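You operate a simulated robot arm through the tools that you are given. There is no shell and no other tool.

You are at the controls of a simulated two-armed robot. One attempt, no reset.

TASK
Send about 12 litres from valve three to the hopper.
Fine: before any water runs, green clamp on the ribbed hose tight, inlet valve open, orange lever to hopper; valve three closed after; the meter is not reset; other valves stay; nothing spilt.
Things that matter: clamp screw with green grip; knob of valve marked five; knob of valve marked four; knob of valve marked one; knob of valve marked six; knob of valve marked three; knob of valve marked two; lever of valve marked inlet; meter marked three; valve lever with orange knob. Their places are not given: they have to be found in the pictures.

It is judged by the outcome, as a careful person would: the job done as asked, and still so three seconds after it is handed in. It fails if anything else is knocked over, pushed out of place, dropped, spilled or broken.

THE ROBOT
Two 7-joint arms with two-finger parallel grippers on one trunk that stands fixed in place. Base frame: the origin is at the foot of the trunk, x ahead of it, y to its left, z up; the work surface is at about z = 640. Readings come in mm, degrees, newtons and seconds.
The left shoulder is at [71, 156, 1080], the right one opposite. Each reaches about 1231 mm from its shoulder. Payload 3.91 kg a hand.
Tool frame (each hand has its own): the origin (TCP) lies between the finger pads and is the grasp point; the fingertips stand 30 mm ahead of it; z points along the fingers, y is the line along which they close. Largest opening 110 mm; finger width 20, thickness 10; the body of the gripper, 48 by 112 mm, starts 55 mm behind the TCP.
Orientation is that of the tool frame in the base frame, as a unit quaternion [x, y, z, w]. With the fingers straight down and closing along the base's y, the tool's x points along the base's -x, its y along +y and its z along -z.

THE INTERFACE
- The arms move only by the tool drive_tool. It takes "left_increments", "right_increments" or both (then of equal length, played together; a hand with none holds still); each is a list of rows, each an object (a shift or turn left out is 0, a gripper value left out holds the last) with "turn": the turn, a rotation vector about the base's x, y, z in units of 6 degrees (1.0 is 6 degrees), a list of three; "xyz": the shift along the base's x, y, z in units of 25 mm (1.0 is 25 mm), a list of three; "fingers": the gripper command, from -1 (fully open) to 1 (shut), values between in proportion. In form: [{"turn": [ax, ay, az], "xyz": [dx, dy, dz], "fingers": fingers}, ...]. A call has 1 to 20 rows; each row shifts and turns the commanded pose from where the row before left it. A call with a number of a shift or a turn outside -1 to 1 is refused whole. Rows are played at 5 a second. More than 50 mm and 8.6 degrees between two rows, or a gripper value outside its range, and nothing of the call is played. Where a pose cannot be reached the arm comes as near as it can. A force on the tool above 40 N (or 10 N above the force at the start of the call, whichever is more), or a blocked arm, ends the call early, and 0.2 s more pass. Each finger travels about 108 mm/s and halts on what it meets, pressing with about 21 N; the grip force reading is that of the motor and also rises with nothing between the fingers. The clock runs only during rows and for 0.2 s after the last one: add rows that do not move to give the fingers time. It gives the time, the measured TCP pose, the force on the tool (base axes), the opening and the grip force at its end, in the units of the frame above (readings bear some noise), with the torque about the TCP (base axes, N m) and any sound that the robot's microphone picked up.
- Cameras (640 x 400 px; columns grow to the right, rows downward): "scene" is now at [132.2, -40.7, 1311.6]; the picture's right is [-0.44, -0.90, 0.00], its down [-0.48, 0.24, -0.84] and it looks along [0.75, -0.37, -0.54] (base axes); focal length 214 px, centre (320, 200). "left" rides on the left gripper at [73, -17, -103] in its tool frame; the picture's right is [0.23, 0.97, 0.00], its down [-0.76, 0.18, -0.62] and it looks along [-0.61, 0.14, 0.78] (tool axes); focal length 222 px, centre (320, 200). "right" rides on the right gripper at [72, 17, -103] in its tool frame; the picture's right is [-0.23, 0.97, 0.00], its down [-0.76, -0.18, -0.62] and it looks along [-0.61, -0.14, 0.78] (tool axes); focal length 222 px, centre (320, 200).
- get_image(camera): a new picture of that camera. It takes no simulated time.
- move_column(by): slides the trunk up (or, below 0, down) by that many mm; the arms and the scene camera ride with it, the base frame stays. It gives what a move gives, with no picture.
- aim_head(pan, tilt): turns the head with the scene camera to pan (to the left, within 86 degrees either way) and tilt (down, from -29 to 69), counted from straight ahead of the robot. It gives what a move gives.
- probe_pixels(camera, pixels): for up to 12 pixels [column, row] of the newest picture of that camera ("zoom" is the newest enlarged one), the place [x, y, z] in the base frame of the surface seen there, good to about 2 mm. It takes no simulated time.
- inspect(camera, box): a new picture of the part [left, top, right, bottom] of that camera's present view, enlarged. It takes no simulated time.
- sign_off(): hands the job in; it is judged then, once.

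Leave the grippers open and the arms clear of the work at the hand-in unless told otherwise.

The tools are called after ">>>" by a JSON object that holds its "name" and its "arguments". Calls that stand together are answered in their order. drive_tool: Moves the arms, as the interface text tells. Its arguments: {"type":"object","properties":{"left_increments":{"type":"array","items":{"type":"object","properties":{"turn":{"type":"array","items":{"type":"number"}},"xyz":{"type":"array","items":{"type":"number"}},"fingers":{"type":"number"}}}},"right_increments":{"type":"array","items":{"type":"object","properties":{"turn":{"type":"array","items":{"type":"number"}},"xyz":{"type":"array","items":{"type":"number"}},"fingers":{"type":"number"}}}}},"required":[]} The other tools are called the same way: move_column (by) moves the trunk up or down; aim_head (pan, tilt) turns the head that bears the scene camera; get_image (camera) takes a picture; probe_pixels (camera, pixels) gives the place of the surface under pixels of a picture; inspect (camera, box) takes an enlarged picture of a part of a camera's view; sign_off () hands the job in.

At the start:

```text
time: 0.0
left_ee_pos: [645.2, 388.7, 1107.9]
left_orientation: [0.0, 1.0, 0.001, 0.0]
left_wrist_force: [-0.1, 0.6, 0.3]
left_moment: [0.01, 0.01, -0.01]
left_opening: 110.2
left_grasp_force: 0.0
right_ee_pos: [762.4, -177.1, 1118.8]
right_orientation: [0.0, 1.0, 0.001, 0.0]
right_wrist_force: [-0.6, 0.7, 0.5]
right_moment: [0.02, -0.01, 0.04]
right_opening: 110.1
right_grasp_force: 0.0
trunk travel left (down, up): [-525.0, 415.0]
head pan, tilt (commanded): [-26.4, 32.7]
```

scene: 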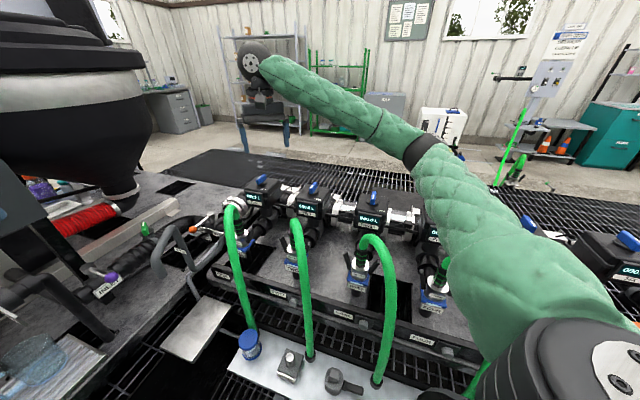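
right: 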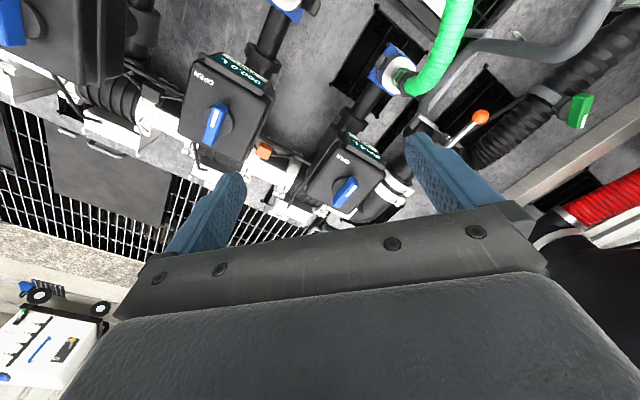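
left: 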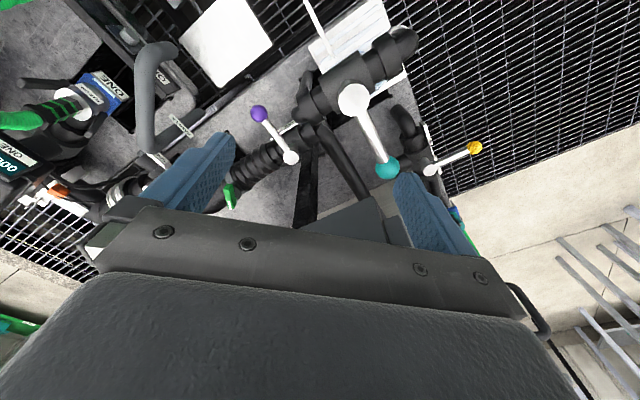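

I see a row of valves with blue knobs and meters, green hoses, an orange lever near (195,230), a green clamp near (145,228), and a purple lever near (110,275). The right arm blocks part of the view. I'll take enlarged views first.

>>> {"name": "inspect", "arguments": {"camera": "scene", "box": [60, 160, 260, 320]}}

>>> {"name": "inspect", "arguments": {"camera": "scene", "box": [220, 160, 460, 400]}}

>>> {"name": "inspect", "arguments": {"camera": "left", "box": [0, 0, 500, 220]}}

>>> {"name": "inspect", "arguments": {"camera": "right", "box": [160, 0, 640, 240]}}

```text
2.50 times, centred on (160, 240) of scene
```

zoom: 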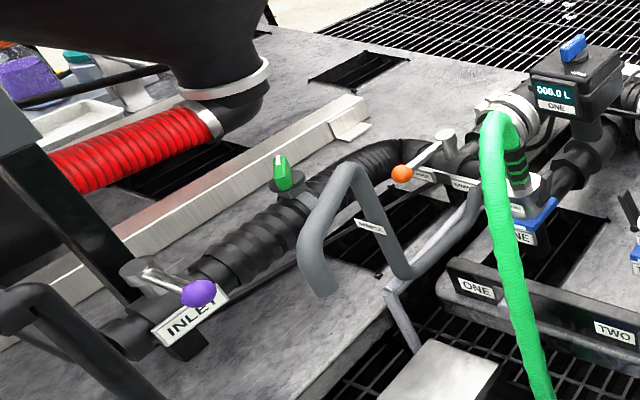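

```text
1.67 times, centred on (340, 280) of scene
```

zoom: 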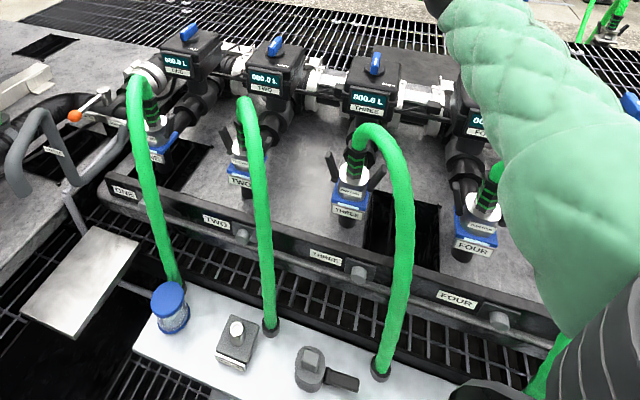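

```text
1.28 times, centred on (250, 110) of left
```

zoom: 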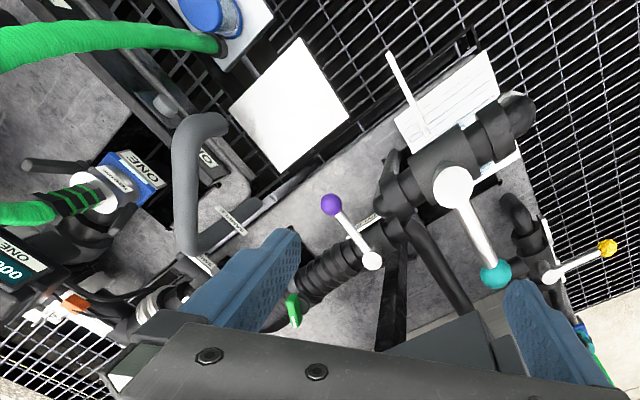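

```text
1.33 times, centred on (400, 120) of right
```

zoom: 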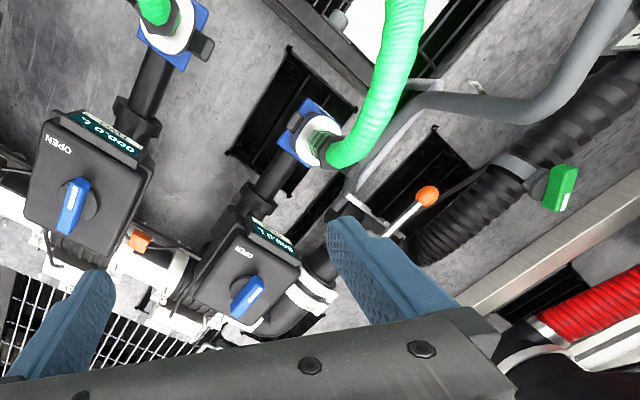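

The meters read small values. I need the labels of the orange lever, the inlet valve and the meters. I'll enlarge more.

>>> {"name": "inspect", "arguments": {"camera": "scene", "box": [170, 190, 260, 250]}}

>>> {"name": "inspect", "arguments": {"camera": "scene", "box": [80, 200, 180, 310]}}

>>> {"name": "inspect", "arguments": {"camera": "scene", "box": [330, 170, 430, 240]}}

>>> {"name": "inspect", "arguments": {"camera": "right", "box": [400, 50, 640, 200]}}

```text
6.67 times, centred on (215, 220) of scene
```

zoom: 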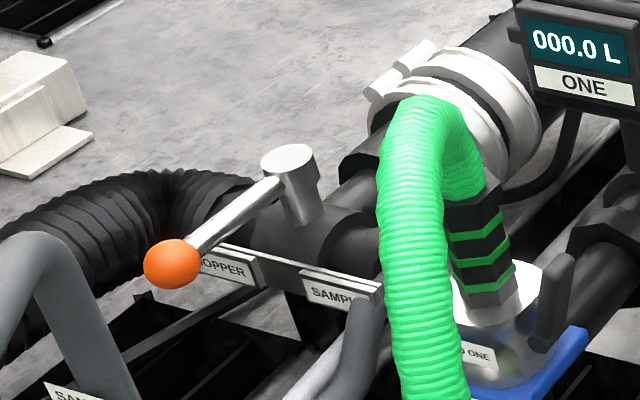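

```text
3.64 times, centred on (130, 255) of scene
```

zoom: 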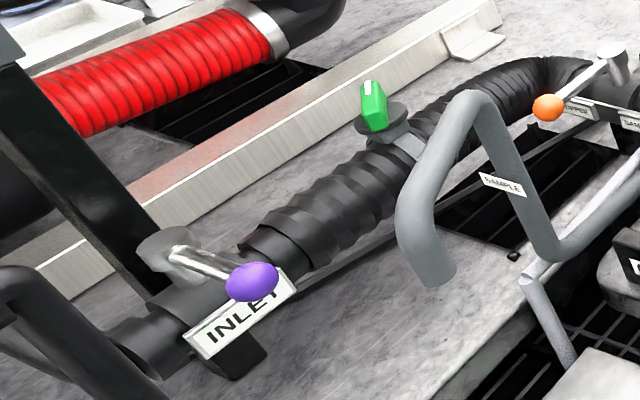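

```text
5.71 times, centred on (380, 205) of scene
```

zoom: 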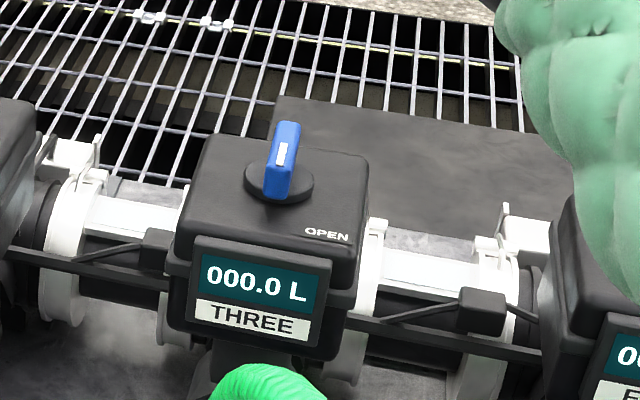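

```text
2.67 times, centred on (520, 125) of right
```

zoom: 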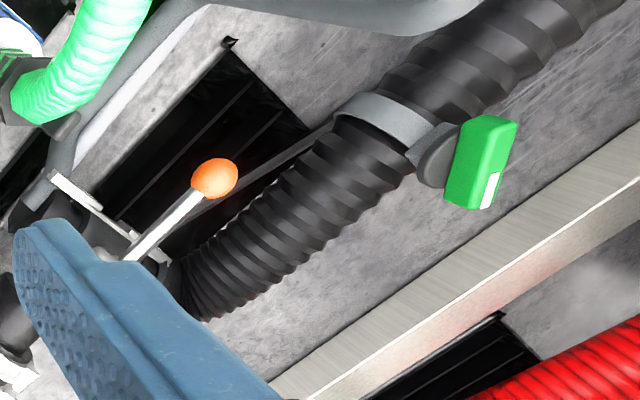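

Valve three's meter reads 000.0 L, and "OPEN" is printed beside its blue knob. The orange lever has HOPPER and SAMPLE plates. The inlet valve has the purple lever. I'll look at the left side first by turning the head.

>>> {"name": "aim_head", "arguments": {"pan": 15, "tilt": 45}}

>>> {"name": "get_image", "arguments": {"camera": "scene"}}

```text
time: 1.1
left_ee_pos: [645.8, 390.0, 1107.2]
left_orientation: [0.0, 1.0, -0.001, 0.0]
left_wrist_force: [0.4, -0.3, -0.3]
left_moment: [0.0, -0.02, 0.02]
left_opening: 109.9
left_grasp_force: 0.1
right_ee_pos: [762.8, -175.6, 1118.0]
right_orientation: [0.0, 1.0, 0.0, 0.0]
right_wrist_force: [-0.2, 0.1, -0.4]
right_moment: [0.02, 0.0, 0.02]
right_opening: 110.1
right_grasp_force: 0.2
trunk travel left (down, up): [-525.0, 415.0]
head pan, tilt (commanded): [15.0, 45.0]
```

```text
taken
```

scene: 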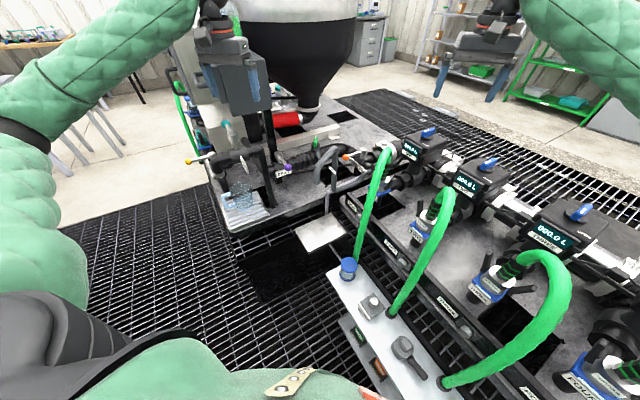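

Now the left-hand works show clearly: inlet lever purple at (288,167), orange at (345,157), green grip at (317,143). I'll enlarge and probe them.

>>> {"name": "inspect", "arguments": {"camera": "scene", "box": [180, 100, 420, 250]}}

>>> {"name": "probe_pixels", "arguments": {"camera": "scene", "pixels": [[288, 167], [345, 157], [317, 143], [428, 133], [487, 164], [580, 212], [285, 180], [555, 242], [265, 90], [480, 70]]}}

```text
2.67 times, centred on (300, 175) of scene
```

zoom: 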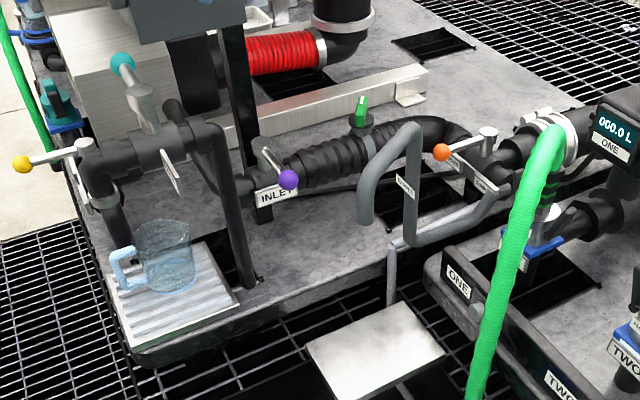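

```text
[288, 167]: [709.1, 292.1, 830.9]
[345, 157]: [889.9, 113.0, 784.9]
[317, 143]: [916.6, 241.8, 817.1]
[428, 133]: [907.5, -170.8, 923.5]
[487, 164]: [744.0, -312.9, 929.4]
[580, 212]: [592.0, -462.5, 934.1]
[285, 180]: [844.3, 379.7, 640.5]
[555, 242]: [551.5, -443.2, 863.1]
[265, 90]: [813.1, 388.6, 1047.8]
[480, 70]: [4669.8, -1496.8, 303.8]
```

The pipe run is diagonal to me. I'll enlarge each lever in turn, probing as I go, starting with the inlet and clamp.

>>> {"name": "inspect", "arguments": {"camera": "scene", "box": [255, 130, 335, 190]}}

>>> {"name": "probe_pixels", "arguments": {"camera": "zoom", "pixels": [[265, 290], [200, 180], [230, 230], [260, 350], [180, 370], [490, 90], [500, 75], [475, 150], [330, 260], [540, 150], [600, 150], [420, 230]]}}

```text
6.67 times, centred on (295, 160) of scene
```

zoom: 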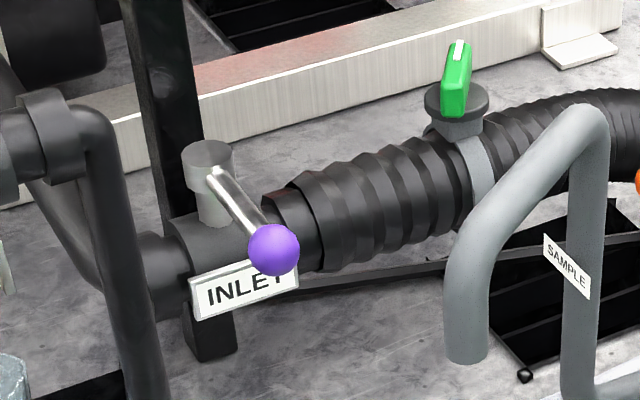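

```text
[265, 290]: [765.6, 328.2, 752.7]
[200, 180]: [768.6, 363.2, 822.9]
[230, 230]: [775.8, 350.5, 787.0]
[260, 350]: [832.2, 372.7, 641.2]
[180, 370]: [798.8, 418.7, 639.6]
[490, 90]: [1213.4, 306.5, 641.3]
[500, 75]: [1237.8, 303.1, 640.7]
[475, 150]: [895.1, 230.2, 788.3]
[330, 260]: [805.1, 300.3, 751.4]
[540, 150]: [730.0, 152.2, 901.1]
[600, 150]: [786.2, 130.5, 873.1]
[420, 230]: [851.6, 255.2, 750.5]
```

The inlet lever runs from its pivot (~775,360,828) to the purple ball (~709,292,831), crosswise to the pipe, so it's closed. Next I'll look at the orange lever closely.

>>> {"name": "inspect", "arguments": {"camera": "scene", "box": [325, 135, 405, 185]}}

>>> {"name": "probe_pixels", "arguments": {"camera": "zoom", "pixels": [[157, 172], [310, 100], [220, 150], [310, 130], [310, 160], [150, 215], [330, 220], [240, 240], [390, 240], [420, 170], [60, 130], [480, 60]]}}

```text
8.00 times, centred on (365, 160) of scene
```

zoom: 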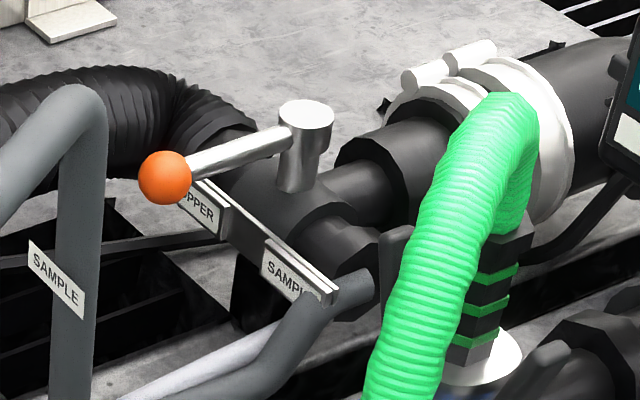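

```text
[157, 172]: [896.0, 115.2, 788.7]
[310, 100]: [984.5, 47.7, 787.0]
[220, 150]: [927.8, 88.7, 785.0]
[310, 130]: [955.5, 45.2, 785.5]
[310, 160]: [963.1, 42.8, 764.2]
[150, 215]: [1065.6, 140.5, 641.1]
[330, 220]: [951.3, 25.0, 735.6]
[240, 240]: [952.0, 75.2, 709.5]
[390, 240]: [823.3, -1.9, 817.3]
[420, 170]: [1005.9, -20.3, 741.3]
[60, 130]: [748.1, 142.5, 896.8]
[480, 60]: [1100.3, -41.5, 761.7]
```

The orange lever runs from its pivot (~970,48,787) to the ball (~896,115,788). I need the HOPPER/SAMPLE plate places and the nearby obstacles (gray panel, posts, spout), so I'll probe those.

>>> {"name": "inspect", "arguments": {"camera": "scene", "box": [180, 0, 380, 130]}}

>>> {"name": "probe_pixels", "arguments": {"camera": "scene", "pixels": [[212, 75], [240, 75], [268, 75], [215, 115], [240, 112], [266, 105], [270, 140], [275, 165], [300, 60], [310, 105], [325, 30], [290, 118]]}}

```text
3.08 times, centred on (280, 65) of scene
```

zoom: 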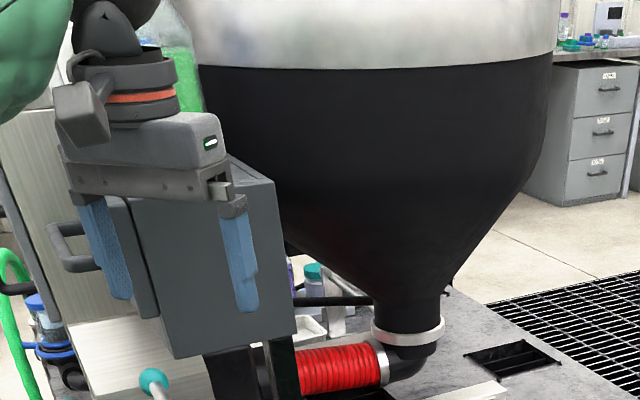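

```text
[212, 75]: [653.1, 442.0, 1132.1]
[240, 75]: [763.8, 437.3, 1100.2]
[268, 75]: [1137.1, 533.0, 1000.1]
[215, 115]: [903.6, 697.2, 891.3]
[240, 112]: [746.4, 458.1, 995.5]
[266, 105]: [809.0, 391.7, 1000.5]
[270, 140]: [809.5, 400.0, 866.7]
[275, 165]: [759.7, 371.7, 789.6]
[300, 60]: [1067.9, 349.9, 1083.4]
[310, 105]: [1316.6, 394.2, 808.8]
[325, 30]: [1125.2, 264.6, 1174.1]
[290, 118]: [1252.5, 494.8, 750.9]
```

A gray cabinet on a post stands near the inlet. I'll probe its corners in this enlarged view.

>>> {"name": "probe_pixels", "arguments": {"camera": "zoom", "pixels": [[180, 350], [290, 330], [270, 190], [215, 345], [140, 260], [200, 200], [240, 170], [60, 240], [150, 382], [285, 375], [260, 365], [180, 215]]}}

>>> {"name": "inspect", "arguments": {"camera": "left", "box": [160, 40, 520, 265]}}

```text
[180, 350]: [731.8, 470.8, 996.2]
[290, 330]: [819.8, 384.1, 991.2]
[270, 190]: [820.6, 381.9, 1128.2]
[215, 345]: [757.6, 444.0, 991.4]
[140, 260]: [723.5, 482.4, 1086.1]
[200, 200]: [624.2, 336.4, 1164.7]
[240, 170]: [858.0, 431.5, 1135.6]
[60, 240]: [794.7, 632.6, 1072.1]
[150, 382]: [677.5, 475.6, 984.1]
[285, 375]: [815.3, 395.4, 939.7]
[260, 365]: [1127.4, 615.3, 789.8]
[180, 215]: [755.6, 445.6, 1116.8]
```

```text
1.78 times, centred on (340, 152) of left
```

zoom: 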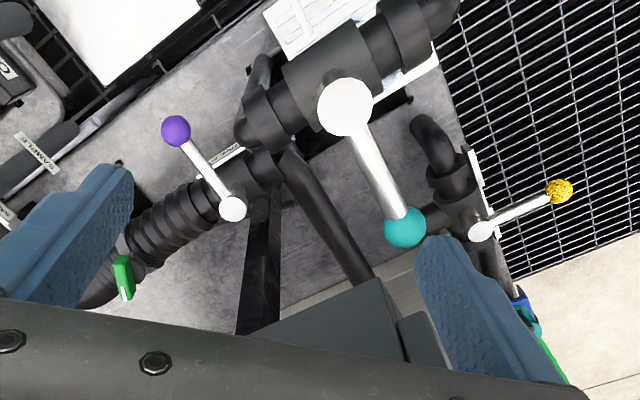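

The cabinet's front plane runs from about (723,482) to (820,382) with its bottom near z 985, and its post stands at (810,395). In the left picture the robot is at the top. I'll move the left hand over toward the orange valve and the right hand back over valve three for better views, staying high.

>>> {"name": "drive_tool", "arguments": {"left_increments": [{"xyz": [0.35, -0.98, 0.16]}, {"xyz": [0.35, -0.98, 0.16]}, {"xyz": [0.35, -0.98, 0.16]}, {"xyz": [0.35, -0.98, 0.16]}, {"xyz": [0.35, -0.98, 0.16]}, {"xyz": [0.35, -0.98, 0.16]}, {"xyz": [0.35, -0.98, 0.16]}, {"xyz": [0.35, -0.98, 0.16]}, {"xyz": [0.35, -0.98, 0.16]}, {"xyz": [0.35, -0.98, 0.16]}, {"xyz": [0.35, -0.98, 0.16]}], "right_increments": [{"xyz": [-0.58, -0.96, 0.2]}, {"xyz": [-0.58, -0.96, 0.2]}, {"xyz": [-0.58, -0.96, 0.2]}, {"xyz": [-0.58, -0.96, 0.2]}, {"xyz": [-0.58, -0.96, 0.2]}, {"xyz": [-0.58, -0.96, 0.2]}, {"xyz": [-0.58, -0.96, 0.2]}, {"xyz": [-0.58, -0.96, 0.2]}, {"xyz": [-0.58, -0.96, 0.2]}, {"xyz": [-0.58, -0.96, 0.2]}, {"xyz": [-0.58, -0.96, 0.2]}]}}

>>> {"name": "get_image", "arguments": {"camera": "left"}}

>>> {"name": "get_image", "arguments": {"camera": "right"}}

>>> {"name": "get_image", "arguments": {"camera": "scene"}}

```text
time: 3.5
left_ee_pos: [742.4, 116.4, 1154.3]
left_orientation: [-0.001, 1.0, 0.002, 0.001]
left_wrist_force: [-0.3, 0.3, 0.7]
left_moment: [0.05, -0.03, 0.01]
left_opening: 110.2
left_grasp_force: 0.1
right_ee_pos: [603.2, -441.9, 1172.8]
right_orientation: [-0.001, 1.0, 0.001, -0.001]
right_wrist_force: [0.1, 0.3, 0.7]
right_moment: [0.05, -0.01, -0.01]
right_opening: 109.9
right_grasp_force: 0.0
trunk travel left (down, up): [-525.0, 415.0]
head pan, tilt (commanded): [15.0, 45.0]
```

```text
taken
```

left: 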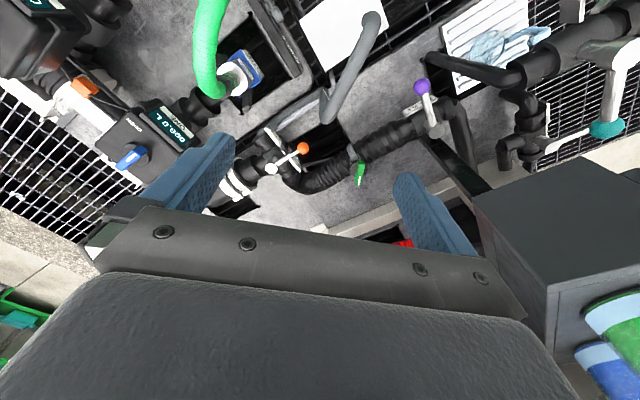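

```text
taken
```

right: 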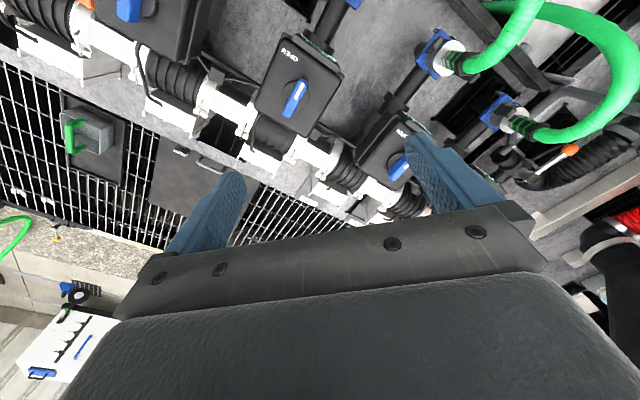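

```text
taken
```

scene: 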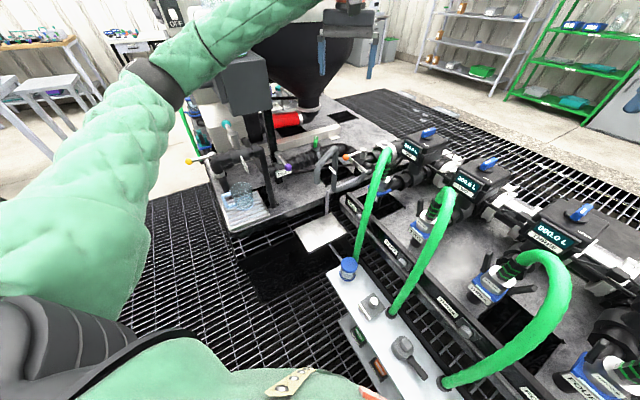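

The left camera now sees the orange valve at (285,160), clamp at (360,170), inlet at (425,90). I'll enlarge.

>>> {"name": "inspect", "arguments": {"camera": "left", "box": [220, 110, 330, 210]}}

>>> {"name": "inspect", "arguments": {"camera": "left", "box": [310, 60, 480, 200]}}

>>> {"name": "inspect", "arguments": {"camera": "right", "box": [230, 20, 440, 180]}}

```text
4.00 times, centred on (275, 160) of left
```

zoom: 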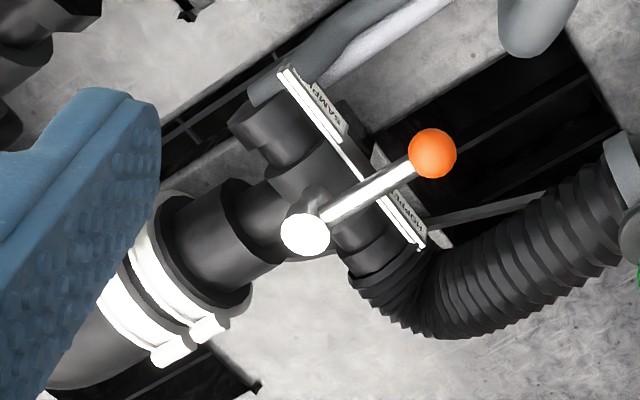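

```text
2.86 times, centred on (395, 130) of left
```

zoom: 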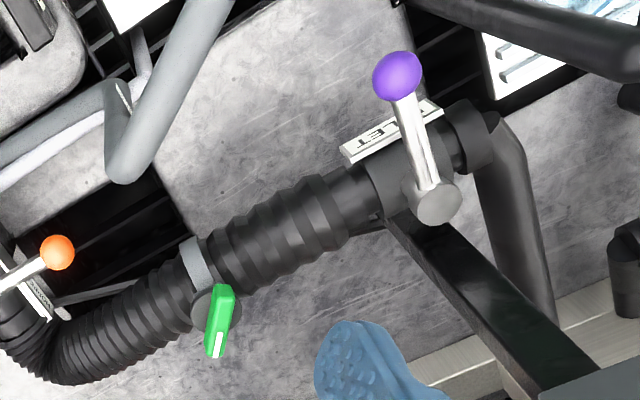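

```text
2.50 times, centred on (335, 100) of right
```

zoom: 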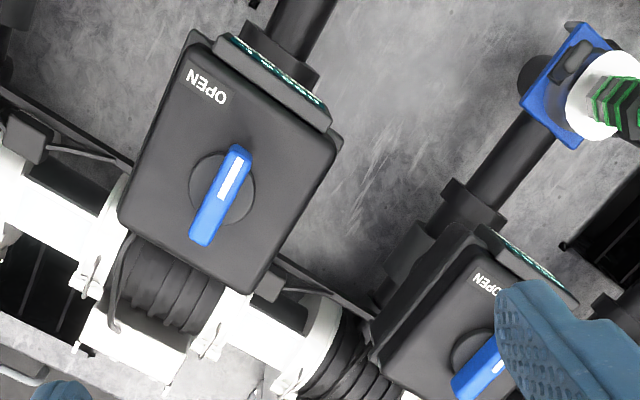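

The orange lever stands midway between SAMPLE and HOPPER. The HOPPER plate is at the far end of the T (toward +x,+y). I'll enlarge and probe the plates, lever and clamp in the left camera.

>>> {"name": "inspect", "arguments": {"camera": "left", "box": [250, 120, 330, 170]}}

>>> {"name": "probe_pixels", "arguments": {"camera": "left", "pixels": [[303, 149], [271, 169], [287, 159], [292, 132], [302, 138], [320, 160], [324, 168], [276, 152], [256, 168], [300, 180], [290, 120], [365, 15]]}}

>>> {"name": "inspect", "arguments": {"camera": "left", "box": [330, 140, 390, 195]}}

>>> {"name": "probe_pixels", "arguments": {"camera": "zoom", "pixels": [[330, 170], [325, 230], [320, 290], [320, 320], [290, 300], [250, 250], [280, 130], [345, 200], [300, 330], [300, 200]]}}

```text
8.00 times, centred on (290, 145) of left
```

zoom: 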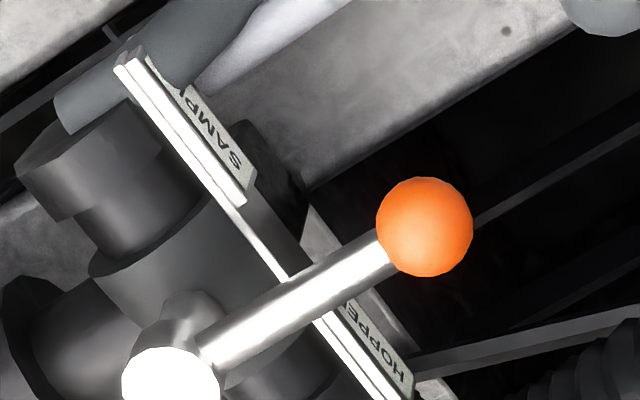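

```text
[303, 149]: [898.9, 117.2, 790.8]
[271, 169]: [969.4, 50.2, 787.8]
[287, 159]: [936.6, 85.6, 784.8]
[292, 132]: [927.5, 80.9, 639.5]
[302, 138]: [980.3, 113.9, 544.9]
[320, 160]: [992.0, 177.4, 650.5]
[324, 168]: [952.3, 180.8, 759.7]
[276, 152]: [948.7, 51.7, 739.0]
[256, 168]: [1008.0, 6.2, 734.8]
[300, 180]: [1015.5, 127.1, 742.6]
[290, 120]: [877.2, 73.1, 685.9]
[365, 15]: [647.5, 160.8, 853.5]
```

```text
7.27 times, centred on (360, 168) of left
```

zoom: 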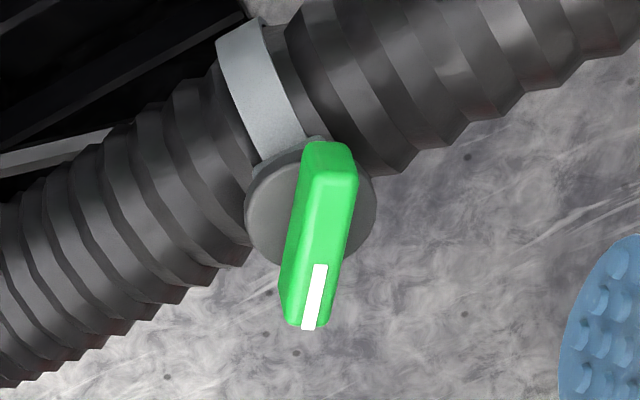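

```text
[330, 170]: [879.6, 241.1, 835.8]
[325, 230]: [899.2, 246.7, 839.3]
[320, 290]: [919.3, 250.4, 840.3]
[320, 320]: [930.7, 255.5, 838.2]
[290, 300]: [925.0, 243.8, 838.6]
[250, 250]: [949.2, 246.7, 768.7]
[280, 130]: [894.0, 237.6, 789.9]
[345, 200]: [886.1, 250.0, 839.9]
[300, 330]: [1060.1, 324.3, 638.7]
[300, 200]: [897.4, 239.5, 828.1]
```

The green wing's top lies at z≈839, its long axis running from about (875,240) to (932,255), with the white mark at the far end. I'll look at the clamp from the scene camera to get disc height and wing height.

>>> {"name": "inspect", "arguments": {"camera": "scene", "box": [300, 130, 340, 160]}}

>>> {"name": "probe_pixels", "arguments": {"camera": "zoom", "pixels": [[280, 110], [270, 170], [265, 200], [230, 210], [310, 220], [250, 225], [280, 260], [300, 290], [290, 75], [290, 130]]}}

```text
13.33 times, centred on (320, 145) of scene
```

zoom: 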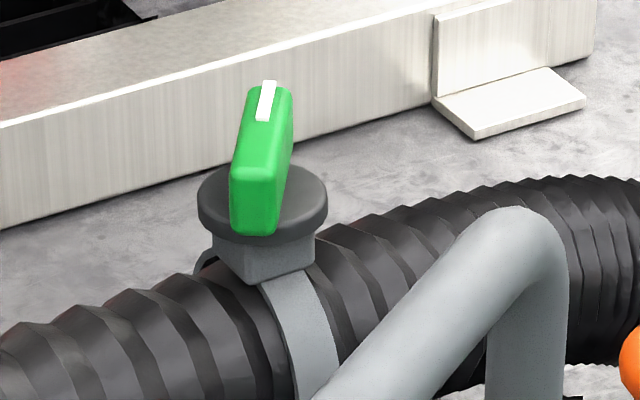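

```text
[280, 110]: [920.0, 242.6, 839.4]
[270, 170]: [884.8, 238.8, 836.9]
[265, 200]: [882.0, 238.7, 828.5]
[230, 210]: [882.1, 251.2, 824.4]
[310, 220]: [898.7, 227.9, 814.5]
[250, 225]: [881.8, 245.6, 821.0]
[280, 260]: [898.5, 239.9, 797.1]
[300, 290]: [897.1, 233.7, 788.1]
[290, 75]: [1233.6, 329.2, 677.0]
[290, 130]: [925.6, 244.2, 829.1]
```

The clamp disc top is at z≈814, and the wing stands on it up to z≈839, centred near (904,245), pointing about 8° left of straight ahead. I'll bring the left hand above it at z≈954 with a small yaw.

>>> {"name": "drive_tool", "arguments": {"left_increments": [{"xyz": [0.81, 0.643, -1.0], "turn": [0, 0, 0.167]}, {"xyz": [0.81, 0.643, -1.0], "turn": [0, 0, 0.167]}, {"xyz": [0.81, 0.643, -1.0], "turn": [0, 0, 0.167]}, {"xyz": [0.81, 0.643, -1.0], "turn": [0, 0, 0.167]}, {"xyz": [0.81, 0.643, -1.0], "turn": [0, 0, 0.167]}, {"xyz": [0.81, 0.643, -1.0], "turn": [0, 0, 0.167]}, {"xyz": [0.81, 0.643, -1.0], "turn": [0, 0, 0.167]}, {"xyz": [0.81, 0.643, -1.0], "turn": [0, 0, 0.167]}]}}

>>> {"name": "get_image", "arguments": {"camera": "left"}}

>>> {"name": "get_image", "arguments": {"camera": "scene"}}

```text
time: 5.5
left_ee_pos: [903.5, 258.4, 1002.4]
left_orientation: [-0.079, 0.996, -0.004, 0.03]
left_wrist_force: [-0.2, -0.5, -0.6]
left_moment: [-0.03, 0.0, 0.0]
left_opening: 109.9
left_grasp_force: 0.1
right_ee_pos: [589.2, -446.5, 1177.6]
right_orientation: [0.002, 1.0, 0.001, 0.005]
right_wrist_force: [0.1, -0.3, -0.9]
right_moment: [0.04, 0.05, -0.02]
right_opening: 110.0
right_grasp_force: 0.1
trunk travel left (down, up): [-525.0, 415.0]
head pan, tilt (commanded): [15.0, 45.0]
stopped in row 8 (left hand): the arm was blocked; the commanded pose is now the measured one
```

```text
taken
```

left: 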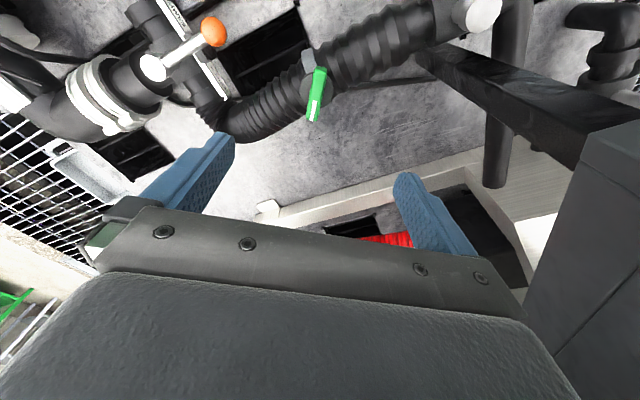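

```text
taken
```

scene: 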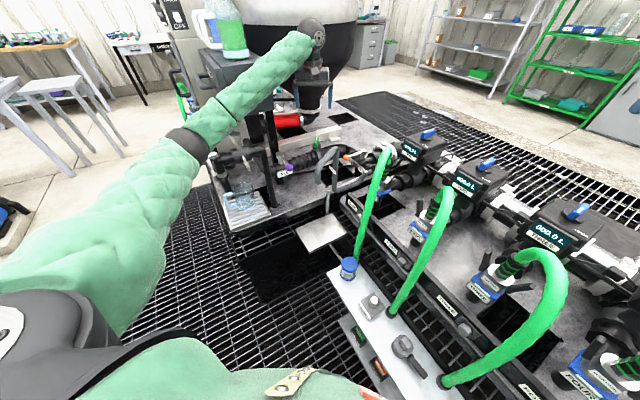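

The left arm was blocked at z≈1002. The forearm lies close to the cabinet, which has bottles standing on top. I'll look closely before moving back.

>>> {"name": "inspect", "arguments": {"camera": "scene", "box": [150, 0, 350, 130]}}

>>> {"name": "probe_pixels", "arguments": {"camera": "scene", "pixels": [[190, 140], [220, 110], [250, 85], [280, 60], [300, 45], [315, 30], [230, 70], [205, 60], [232, 30], [205, 25], [240, 105], [260, 105]]}}

```text
3.08 times, centred on (250, 65) of scene
```

zoom: 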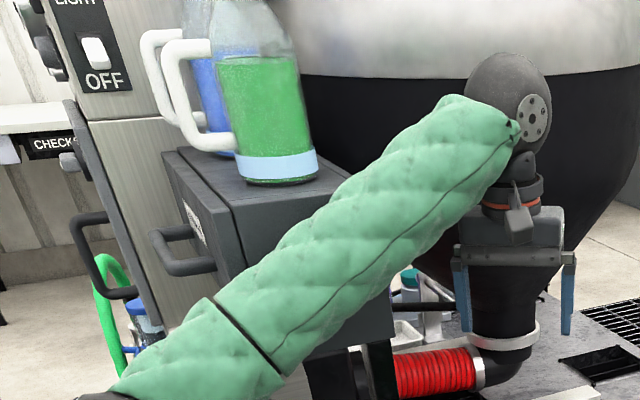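

```text
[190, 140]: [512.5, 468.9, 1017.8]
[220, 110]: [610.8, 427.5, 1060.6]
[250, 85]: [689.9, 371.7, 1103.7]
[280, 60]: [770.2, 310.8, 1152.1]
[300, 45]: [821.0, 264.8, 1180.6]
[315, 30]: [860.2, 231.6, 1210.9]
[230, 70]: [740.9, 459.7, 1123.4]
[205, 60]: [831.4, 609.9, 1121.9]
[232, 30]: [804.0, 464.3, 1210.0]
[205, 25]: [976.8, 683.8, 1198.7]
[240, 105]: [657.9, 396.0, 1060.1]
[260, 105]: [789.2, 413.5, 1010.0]
```

The forearm's far side rests against the cabinet's front, with filled bottles standing on the cabinet top. I'll back the left arm out gently along the way it came, then use the right arm, which comes from the other side, for the left-hand works.

>>> {"name": "drive_tool", "arguments": {"left_increments": [{"xyz": [-0.4, -0.4, 0.4]}, {"xyz": [-0.8, -0.64, 0.9]}, {"xyz": [-0.8, -0.64, 0.9], "turn": [0, 0, -0.2]}, {"xyz": [-0.8, -0.64, 0.9], "turn": [0, 0, -0.2]}, {"xyz": [-0.8, -0.64, 0.9], "turn": [0, 0, -0.2]}, {"xyz": [-0.8, -0.64, 0.9], "turn": [0, 0, -0.2]}]}}

>>> {"name": "get_image", "arguments": {"camera": "scene"}}

```text
time: 6.9
left_ee_pos: [801.6, 163.1, 1099.0]
left_orientation: [-0.031, 0.999, -0.004, 0.017]
left_wrist_force: [-0.7, 0.2, 0.8]
left_moment: [0.0, 0.01, -0.01]
left_opening: 109.8
left_grasp_force: 0.0
right_ee_pos: [598.9, -443.5, 1174.4]
right_orientation: [0.001, 1.0, 0.0, 0.0]
right_wrist_force: [-0.5, 0.1, -0.6]
right_moment: [-0.02, -0.03, -0.01]
right_opening: 110.0
right_grasp_force: 0.1
trunk travel left (down, up): [-525.0, 415.0]
head pan, tilt (commanded): [15.0, 45.0]
```

```text
taken
```

scene: 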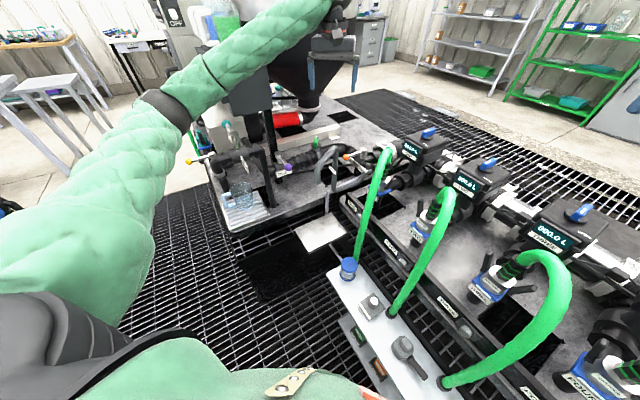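

Free again; bottles still upright. I'll draw the left hand back to a parking place near (490,370,1160).

>>> {"name": "drive_tool", "arguments": {"left_increments": [{"xyz": [-1, 0.1, 0.4]}, {"xyz": [-1, 0.1, 0.4]}, {"xyz": [-1, 0.1, 0.4]}, {"xyz": [-1, 0.1, 0.4]}, {"xyz": [-1, 0.1, 0.4]}, {"xyz": [-1, 0.1, 0.4]}, {"xyz": [-0.9, 0.8, 0]}, {"xyz": [-0.9, 0.8, 0]}, {"xyz": [-0.9, 0.8, 0]}, {"xyz": [-0.9, 0.8, 0]}, {"xyz": [-0.9, 0.8, 0]}, {"xyz": [-0.9, 0.8, 0]}, {"xyz": [-0.9, 0.8, 0]}, {"xyz": [-0.9, 0.8, 0]}]}}

>>> {"name": "get_image", "arguments": {"camera": "scene"}}

```text
time: 9.9
left_ee_pos: [470.3, 336.1, 1162.8]
left_orientation: [-0.031, 0.999, -0.003, 0.017]
left_wrist_force: [-0.4, 0.2, 0.6]
left_moment: [0.01, -0.03, 0.02]
left_opening: 110.0
left_grasp_force: 0.0
right_ee_pos: [597.3, -443.0, 1175.3]
right_orientation: [0.001, 1.0, 0.0, 0.001]
right_wrist_force: [0.6, 0.3, 0.0]
right_moment: [0.04, -0.01, -0.01]
right_opening: 110.4
right_grasp_force: 0.0
trunk travel left (down, up): [-525.0, 415.0]
head pan, tilt (commanded): [15.0, 45.0]
```

```text
taken
```

scene: 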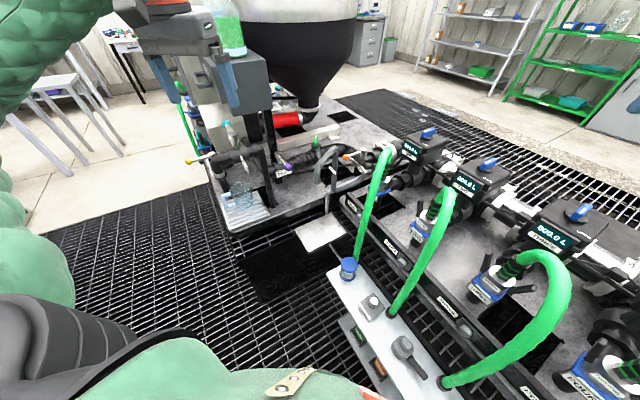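

The left hand is parked. Now I'll bring the right hand, high, from valve three toward the clamp in stages.

>>> {"name": "drive_tool", "arguments": {"right_increments": [{"xyz": [0.67, 1, 0]}, {"xyz": [0.67, 1, 0]}, {"xyz": [0.67, 1, 0]}, {"xyz": [0.67, 1, 0]}, {"xyz": [0.67, 1, 0]}, {"xyz": [0.67, 1, 0]}, {"xyz": [0.67, 1, 0]}, {"xyz": [0.67, 1, 0]}, {"xyz": [0.67, 1, 0]}, {"xyz": [0.67, 1, 0]}, {"xyz": [0.3, 1, -0.1]}, {"xyz": [0.3, 1, -0.1]}, {"xyz": [0.3, 1, -0.1]}, {"xyz": [0.3, 1, -0.1]}, {"xyz": [0.3, 1, -0.1]}, {"xyz": [0.3, 1, -0.1]}, {"xyz": [0.3, 1, -0.1]}, {"xyz": [0.3, 1, -0.1]}]}}

>>> {"name": "get_image", "arguments": {"camera": "scene"}}

>>> {"name": "get_image", "arguments": {"camera": "right"}}

```text
time: 13.7
left_ee_pos: [470.1, 336.4, 1161.6]
left_orientation: [-0.032, 0.999, -0.003, 0.017]
left_wrist_force: [0.2, -0.7, 0.7]
left_moment: [0.0, 0.02, -0.02]
left_opening: 110.2
left_grasp_force: 0.0
right_ee_pos: [827.7, 9.0, 1157.8]
right_orientation: [0.003, 1.0, 0.0, 0.001]
right_wrist_force: [-0.4, -0.3, 0.8]
right_moment: [-0.04, 0.03, 0.01]
right_opening: 110.1
right_grasp_force: 0.0
trunk travel left (down, up): [-525.0, 415.0]
head pan, tilt (commanded): [15.0, 45.0]
```

```text
taken
```

scene: 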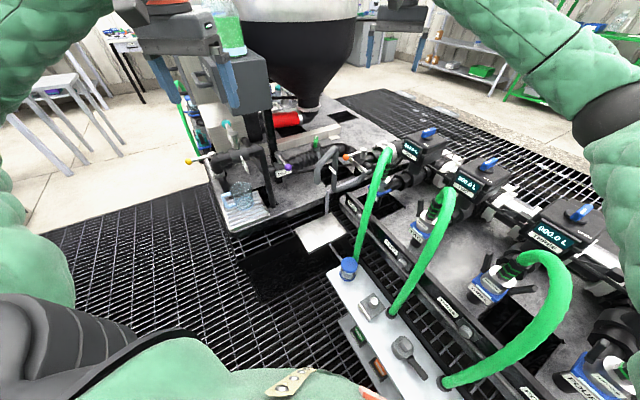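

```text
taken
```

right: 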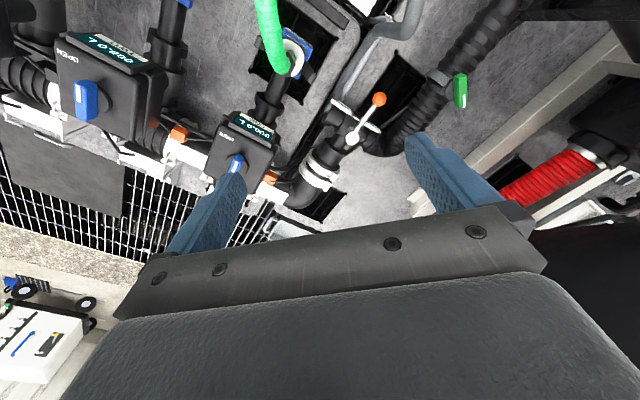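

The right arm clears everything. From here the right camera sees the orange valve at (360,120). I'll enlarge it to read the plates.

>>> {"name": "inspect", "arguments": {"camera": "right", "box": [310, 70, 410, 170]}}

>>> {"name": "probe_pixels", "arguments": {"camera": "zoom", "pixels": [[250, 140], [330, 210], [400, 115], [290, 270], [210, 110], [390, 260], [440, 270], [230, 150], [300, 190], [340, 190]]}}

```text
4.00 times, centred on (360, 120) of right
```

zoom: 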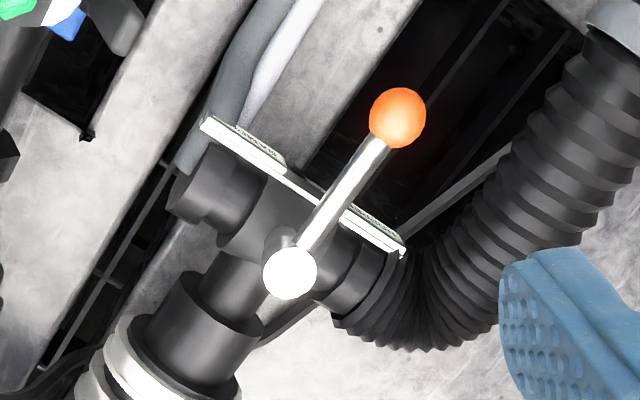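

```text
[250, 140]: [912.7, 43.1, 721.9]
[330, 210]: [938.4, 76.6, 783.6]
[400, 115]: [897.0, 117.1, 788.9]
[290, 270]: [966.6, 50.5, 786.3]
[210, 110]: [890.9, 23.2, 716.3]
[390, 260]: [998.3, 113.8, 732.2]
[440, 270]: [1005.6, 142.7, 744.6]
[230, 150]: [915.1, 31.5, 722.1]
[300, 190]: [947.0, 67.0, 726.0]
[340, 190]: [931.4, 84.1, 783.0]
```

The plate bar runs along the T with SAMPLE near (900,30) and HOPPER toward (975,105), so the lever must swing clockwise to hopper. First the clamp: I'll move the right hand above the green wing to about (904,245,950).

>>> {"name": "drive_tool", "arguments": {"right_increments": [{"xyz": [0.304, 0.944, -0.4], "turn": [0, 0, 0.133]}, {"xyz": [0.304, 0.944, -0.5], "turn": [0, 0, 0.133]}, {"xyz": [0.304, 0.944, -0.8], "turn": [0, 0, 0.133]}, {"xyz": [0.304, 0.944, -0.8], "turn": [0, 0, 0.133]}, {"xyz": [0.304, 0.944, -0.9], "turn": [0, 0, 0.133]}, {"xyz": [0.304, 0.944, -0.9], "turn": [0, 0, 0.133]}, {"xyz": [0.304, 0.944, -1], "turn": [0, 0, 0.133]}, {"xyz": [0.304, 0.944, -1], "turn": [0, 0, 0.133]}, {"xyz": [0.304, 0.944, -1], "turn": [0, 0, 0.133]}, {"xyz": [0.304, 0.944, -1], "turn": [0, 0, 0.133]}]}}

>>> {"name": "get_image", "arguments": {"camera": "scene"}}

>>> {"name": "get_image", "arguments": {"camera": "right"}}

```text
time: 15.9
left_ee_pos: [470.9, 336.6, 1161.5]
left_orientation: [-0.031, 0.999, -0.004, 0.018]
left_wrist_force: [0.9, -0.7, -0.1]
left_moment: [-0.01, 0.01, 0.01]
left_opening: 110.1
left_grasp_force: 0.1
right_ee_pos: [905.4, 244.1, 947.5]
right_orientation: [-0.068, 0.998, -0.001, 0.0]
right_wrist_force: [0.6, -0.5, -0.7]
right_moment: [0.01, 0.0, 0.02]
right_opening: 110.2
right_grasp_force: 0.0
trunk travel left (down, up): [-525.0, 415.0]
head pan, tilt (commanded): [15.0, 45.0]
```

```text
taken
```

scene: 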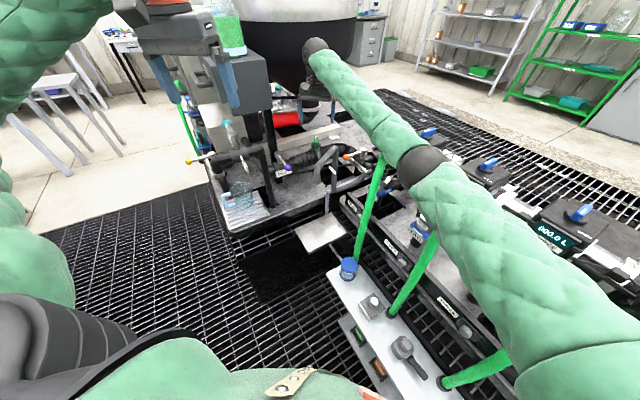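

```text
taken
```

right: 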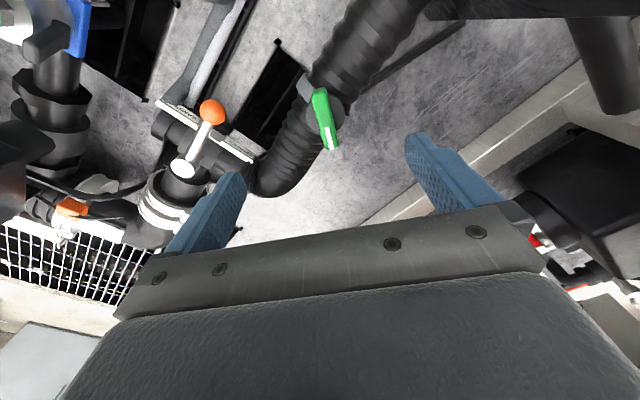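

The hand is over the clamp. I'll check the right elbow's clearance above the valves and probe the wing from this nearer camera.

>>> {"name": "probe_pixels", "arguments": {"camera": "scene", "pixels": [[420, 165], [400, 180], [450, 210], [380, 120], [340, 75], [500, 260], [440, 190]]}}

>>> {"name": "inspect", "arguments": {"camera": "right", "box": [285, 70, 365, 160]}}

>>> {"name": "probe_pixels", "arguments": {"camera": "zoom", "pixels": [[300, 100], [310, 140], [320, 180], [335, 240], [345, 290], [345, 330], [360, 320], [325, 300], [380, 160], [270, 160]]}}

```text
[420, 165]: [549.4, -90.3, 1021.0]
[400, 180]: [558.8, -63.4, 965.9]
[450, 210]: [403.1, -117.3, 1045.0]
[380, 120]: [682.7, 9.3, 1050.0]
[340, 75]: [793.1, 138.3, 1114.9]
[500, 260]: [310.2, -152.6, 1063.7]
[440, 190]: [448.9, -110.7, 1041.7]
```

```text
4.44 times, centred on (325, 115) of right
```

zoom: 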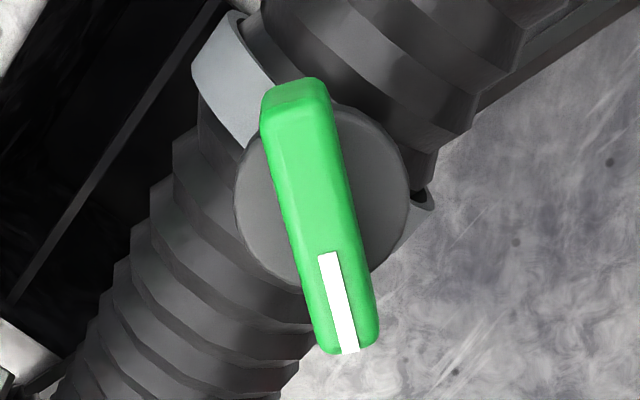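

```text
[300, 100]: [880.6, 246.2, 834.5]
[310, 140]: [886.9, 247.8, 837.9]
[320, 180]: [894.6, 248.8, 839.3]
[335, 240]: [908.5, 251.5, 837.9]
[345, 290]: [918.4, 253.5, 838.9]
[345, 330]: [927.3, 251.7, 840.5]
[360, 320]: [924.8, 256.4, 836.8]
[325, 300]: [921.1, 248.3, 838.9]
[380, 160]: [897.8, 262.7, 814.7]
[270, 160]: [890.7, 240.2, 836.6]
```

The wing axis is near (904,249) and its direction about 7°, which matches the hand's yaw. I'll shift a few mm, narrow the fingers to about 60 mm and descend so that the fingertips stop just above the disc.

>>> {"name": "drive_tool", "arguments": {"right_increments": [{"xyz": [-0.06, 0.2, -0.5], "fingers": -0.1}, {"xyz": [0, 0, -0.9], "fingers": -0.1}, {"xyz": [0, 0, -0.9], "fingers": -0.1}, {"xyz": [0, 0, -0.8], "fingers": -0.1}, {"xyz": [0, 0, -0.4], "fingers": -0.1}, {"xyz": [0, 0, -0.4], "fingers": -0.1}]}}

>>> {"name": "get_image", "arguments": {"camera": "right"}}

>>> {"name": "inspect", "arguments": {"camera": "scene", "box": [270, 80, 370, 180]}}

```text
time: 17.3
left_ee_pos: [471.1, 336.6, 1162.5]
left_orientation: [-0.033, 0.999, -0.003, 0.017]
left_wrist_force: [-0.9, 0.7, -0.4]
left_moment: [-0.01, 0.0, -0.02]
left_opening: 109.9
left_grasp_force: 0.0
right_ee_pos: [901.2, 248.9, 849.7]
right_orientation: [-0.068, 0.998, 0.0, 0.001]
right_wrist_force: [0.2, -0.4, -0.3]
right_moment: [0.01, -0.02, -0.02]
right_opening: 60.4
right_grasp_force: 0.0
trunk travel left (down, up): [-525.0, 415.0]
head pan, tilt (commanded): [15.0, 45.0]
```

```text
taken
```

right: 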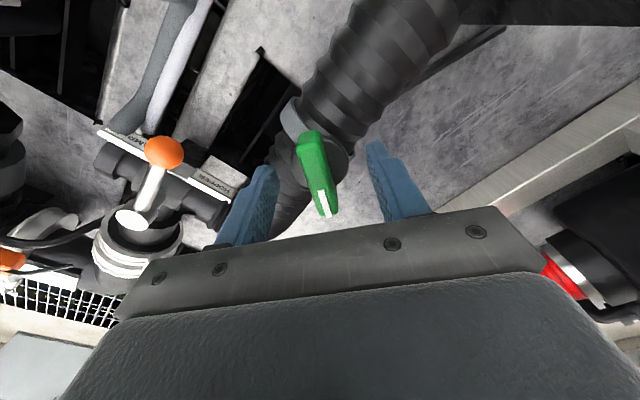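

```text
4.00 times, centred on (320, 130) of scene
```

zoom: 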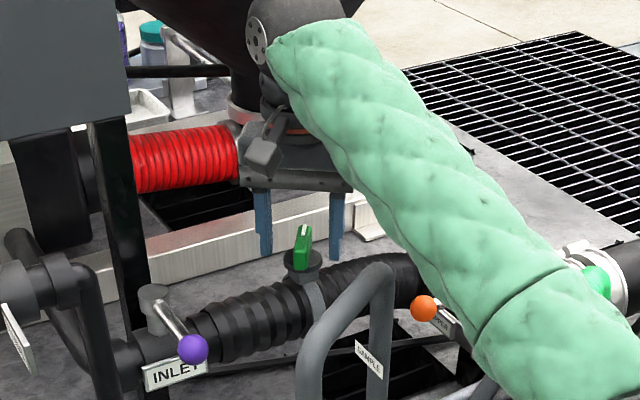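

The fingers straddle the wing. I'll close them on it.

>>> {"name": "drive_tool", "arguments": {"right_increments": [{"xyz": [0.1, 0, 0], "fingers": 0.4}, {"fingers": 1}, {"fingers": 1}, {"fingers": 1}]}}

>>> {"name": "inspect", "arguments": {"camera": "right", "box": [240, 80, 420, 240]}}

```text
time: 18.3
left_ee_pos: [471.1, 335.3, 1161.9]
left_orientation: [-0.033, 0.999, -0.004, 0.018]
left_wrist_force: [-0.9, 0.2, -0.4]
left_moment: [0.0, -0.03, 0.01]
left_opening: 109.9
left_grasp_force: 0.1
right_ee_pos: [905.1, 248.2, 850.2]
right_orientation: [-0.068, 0.998, 0.0, 0.0]
right_wrist_force: [-1.2, -5.9, -0.3]
right_moment: [-0.14, 0.21, 0.01]
right_opening: 14.9
right_grasp_force: 44.7
trunk travel left (down, up): [-525.0, 415.0]
head pan, tilt (commanded): [15.0, 45.0]
```

```text
2.50 times, centred on (330, 160) of right
```

zoom: 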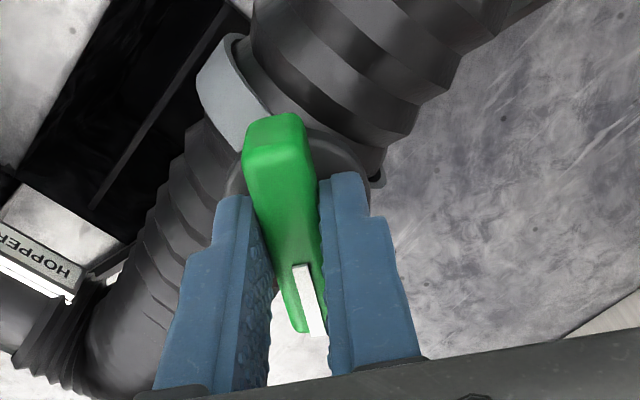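

Gripped at 14.9 mm. Now I'll turn it clockwise (negative about z) a little, and read the torque.

>>> {"name": "drive_tool", "arguments": {"right_increments": [{"xyz": [0, -0.05, 0], "turn": [0, 0, -0.5]}, {"turn": [0, 0, -1]}, {"turn": [0, 0, -1]}, {"turn": [0, 0, 0]}]}}

>>> {"name": "inspect", "arguments": {"camera": "right", "box": [240, 80, 420, 240]}}

```text
time: 19.3
left_ee_pos: [471.9, 337.1, 1162.6]
left_orientation: [-0.033, 0.999, -0.005, 0.018]
left_wrist_force: [-0.5, 0.0, 0.2]
left_moment: [-0.01, -0.01, -0.03]
left_opening: 110.1
left_grasp_force: 0.1
right_ee_pos: [904.6, 248.2, 848.8]
right_orientation: [0.062, 0.998, 0.0, 0.001]
right_wrist_force: [16.3, 16.7, 11.3]
right_moment: [0.46, 0.38, 0.05]
right_opening: 14.9
right_grasp_force: 44.7
trunk travel left (down, up): [-525.0, 415.0]
head pan, tilt (commanded): [15.0, 45.0]
```

```text
2.50 times, centred on (330, 160) of right
```

zoom: 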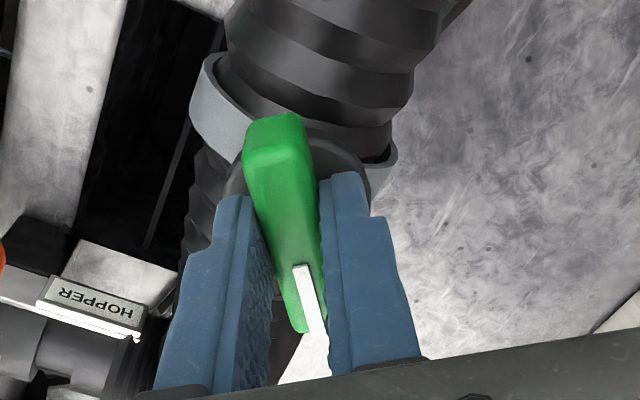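

The wing turns with the hand (15°), torque small, but a side force of about (16,17,11) N shows that my hand centre is off the screw axis. I'll shift slightly toward the force and read again.

>>> {"name": "drive_tool", "arguments": {"right_increments": [{"xyz": [0.06, 0.06, 0.04]}, {"xyz": [0, 0, 0]}]}}

```text
time: 19.9
left_ee_pos: [470.3, 337.4, 1161.9]
left_orientation: [-0.032, 0.999, -0.004, 0.018]
left_wrist_force: [-0.9, 1.0, -0.1]
left_moment: [-0.02, 0.01, -0.03]
left_opening: 109.9
left_grasp_force: 0.0
right_ee_pos: [904.4, 249.1, 849.0]
right_orientation: [0.063, 0.998, -0.001, 0.0]
right_wrist_force: [-9.2, 11.1, 2.9]
right_moment: [0.16, -1.2, 0.02]
right_opening: 14.8
right_grasp_force: 45.1
trunk travel left (down, up): [-525.0, 415.0]
head pan, tilt (commanded): [15.0, 45.0]
```

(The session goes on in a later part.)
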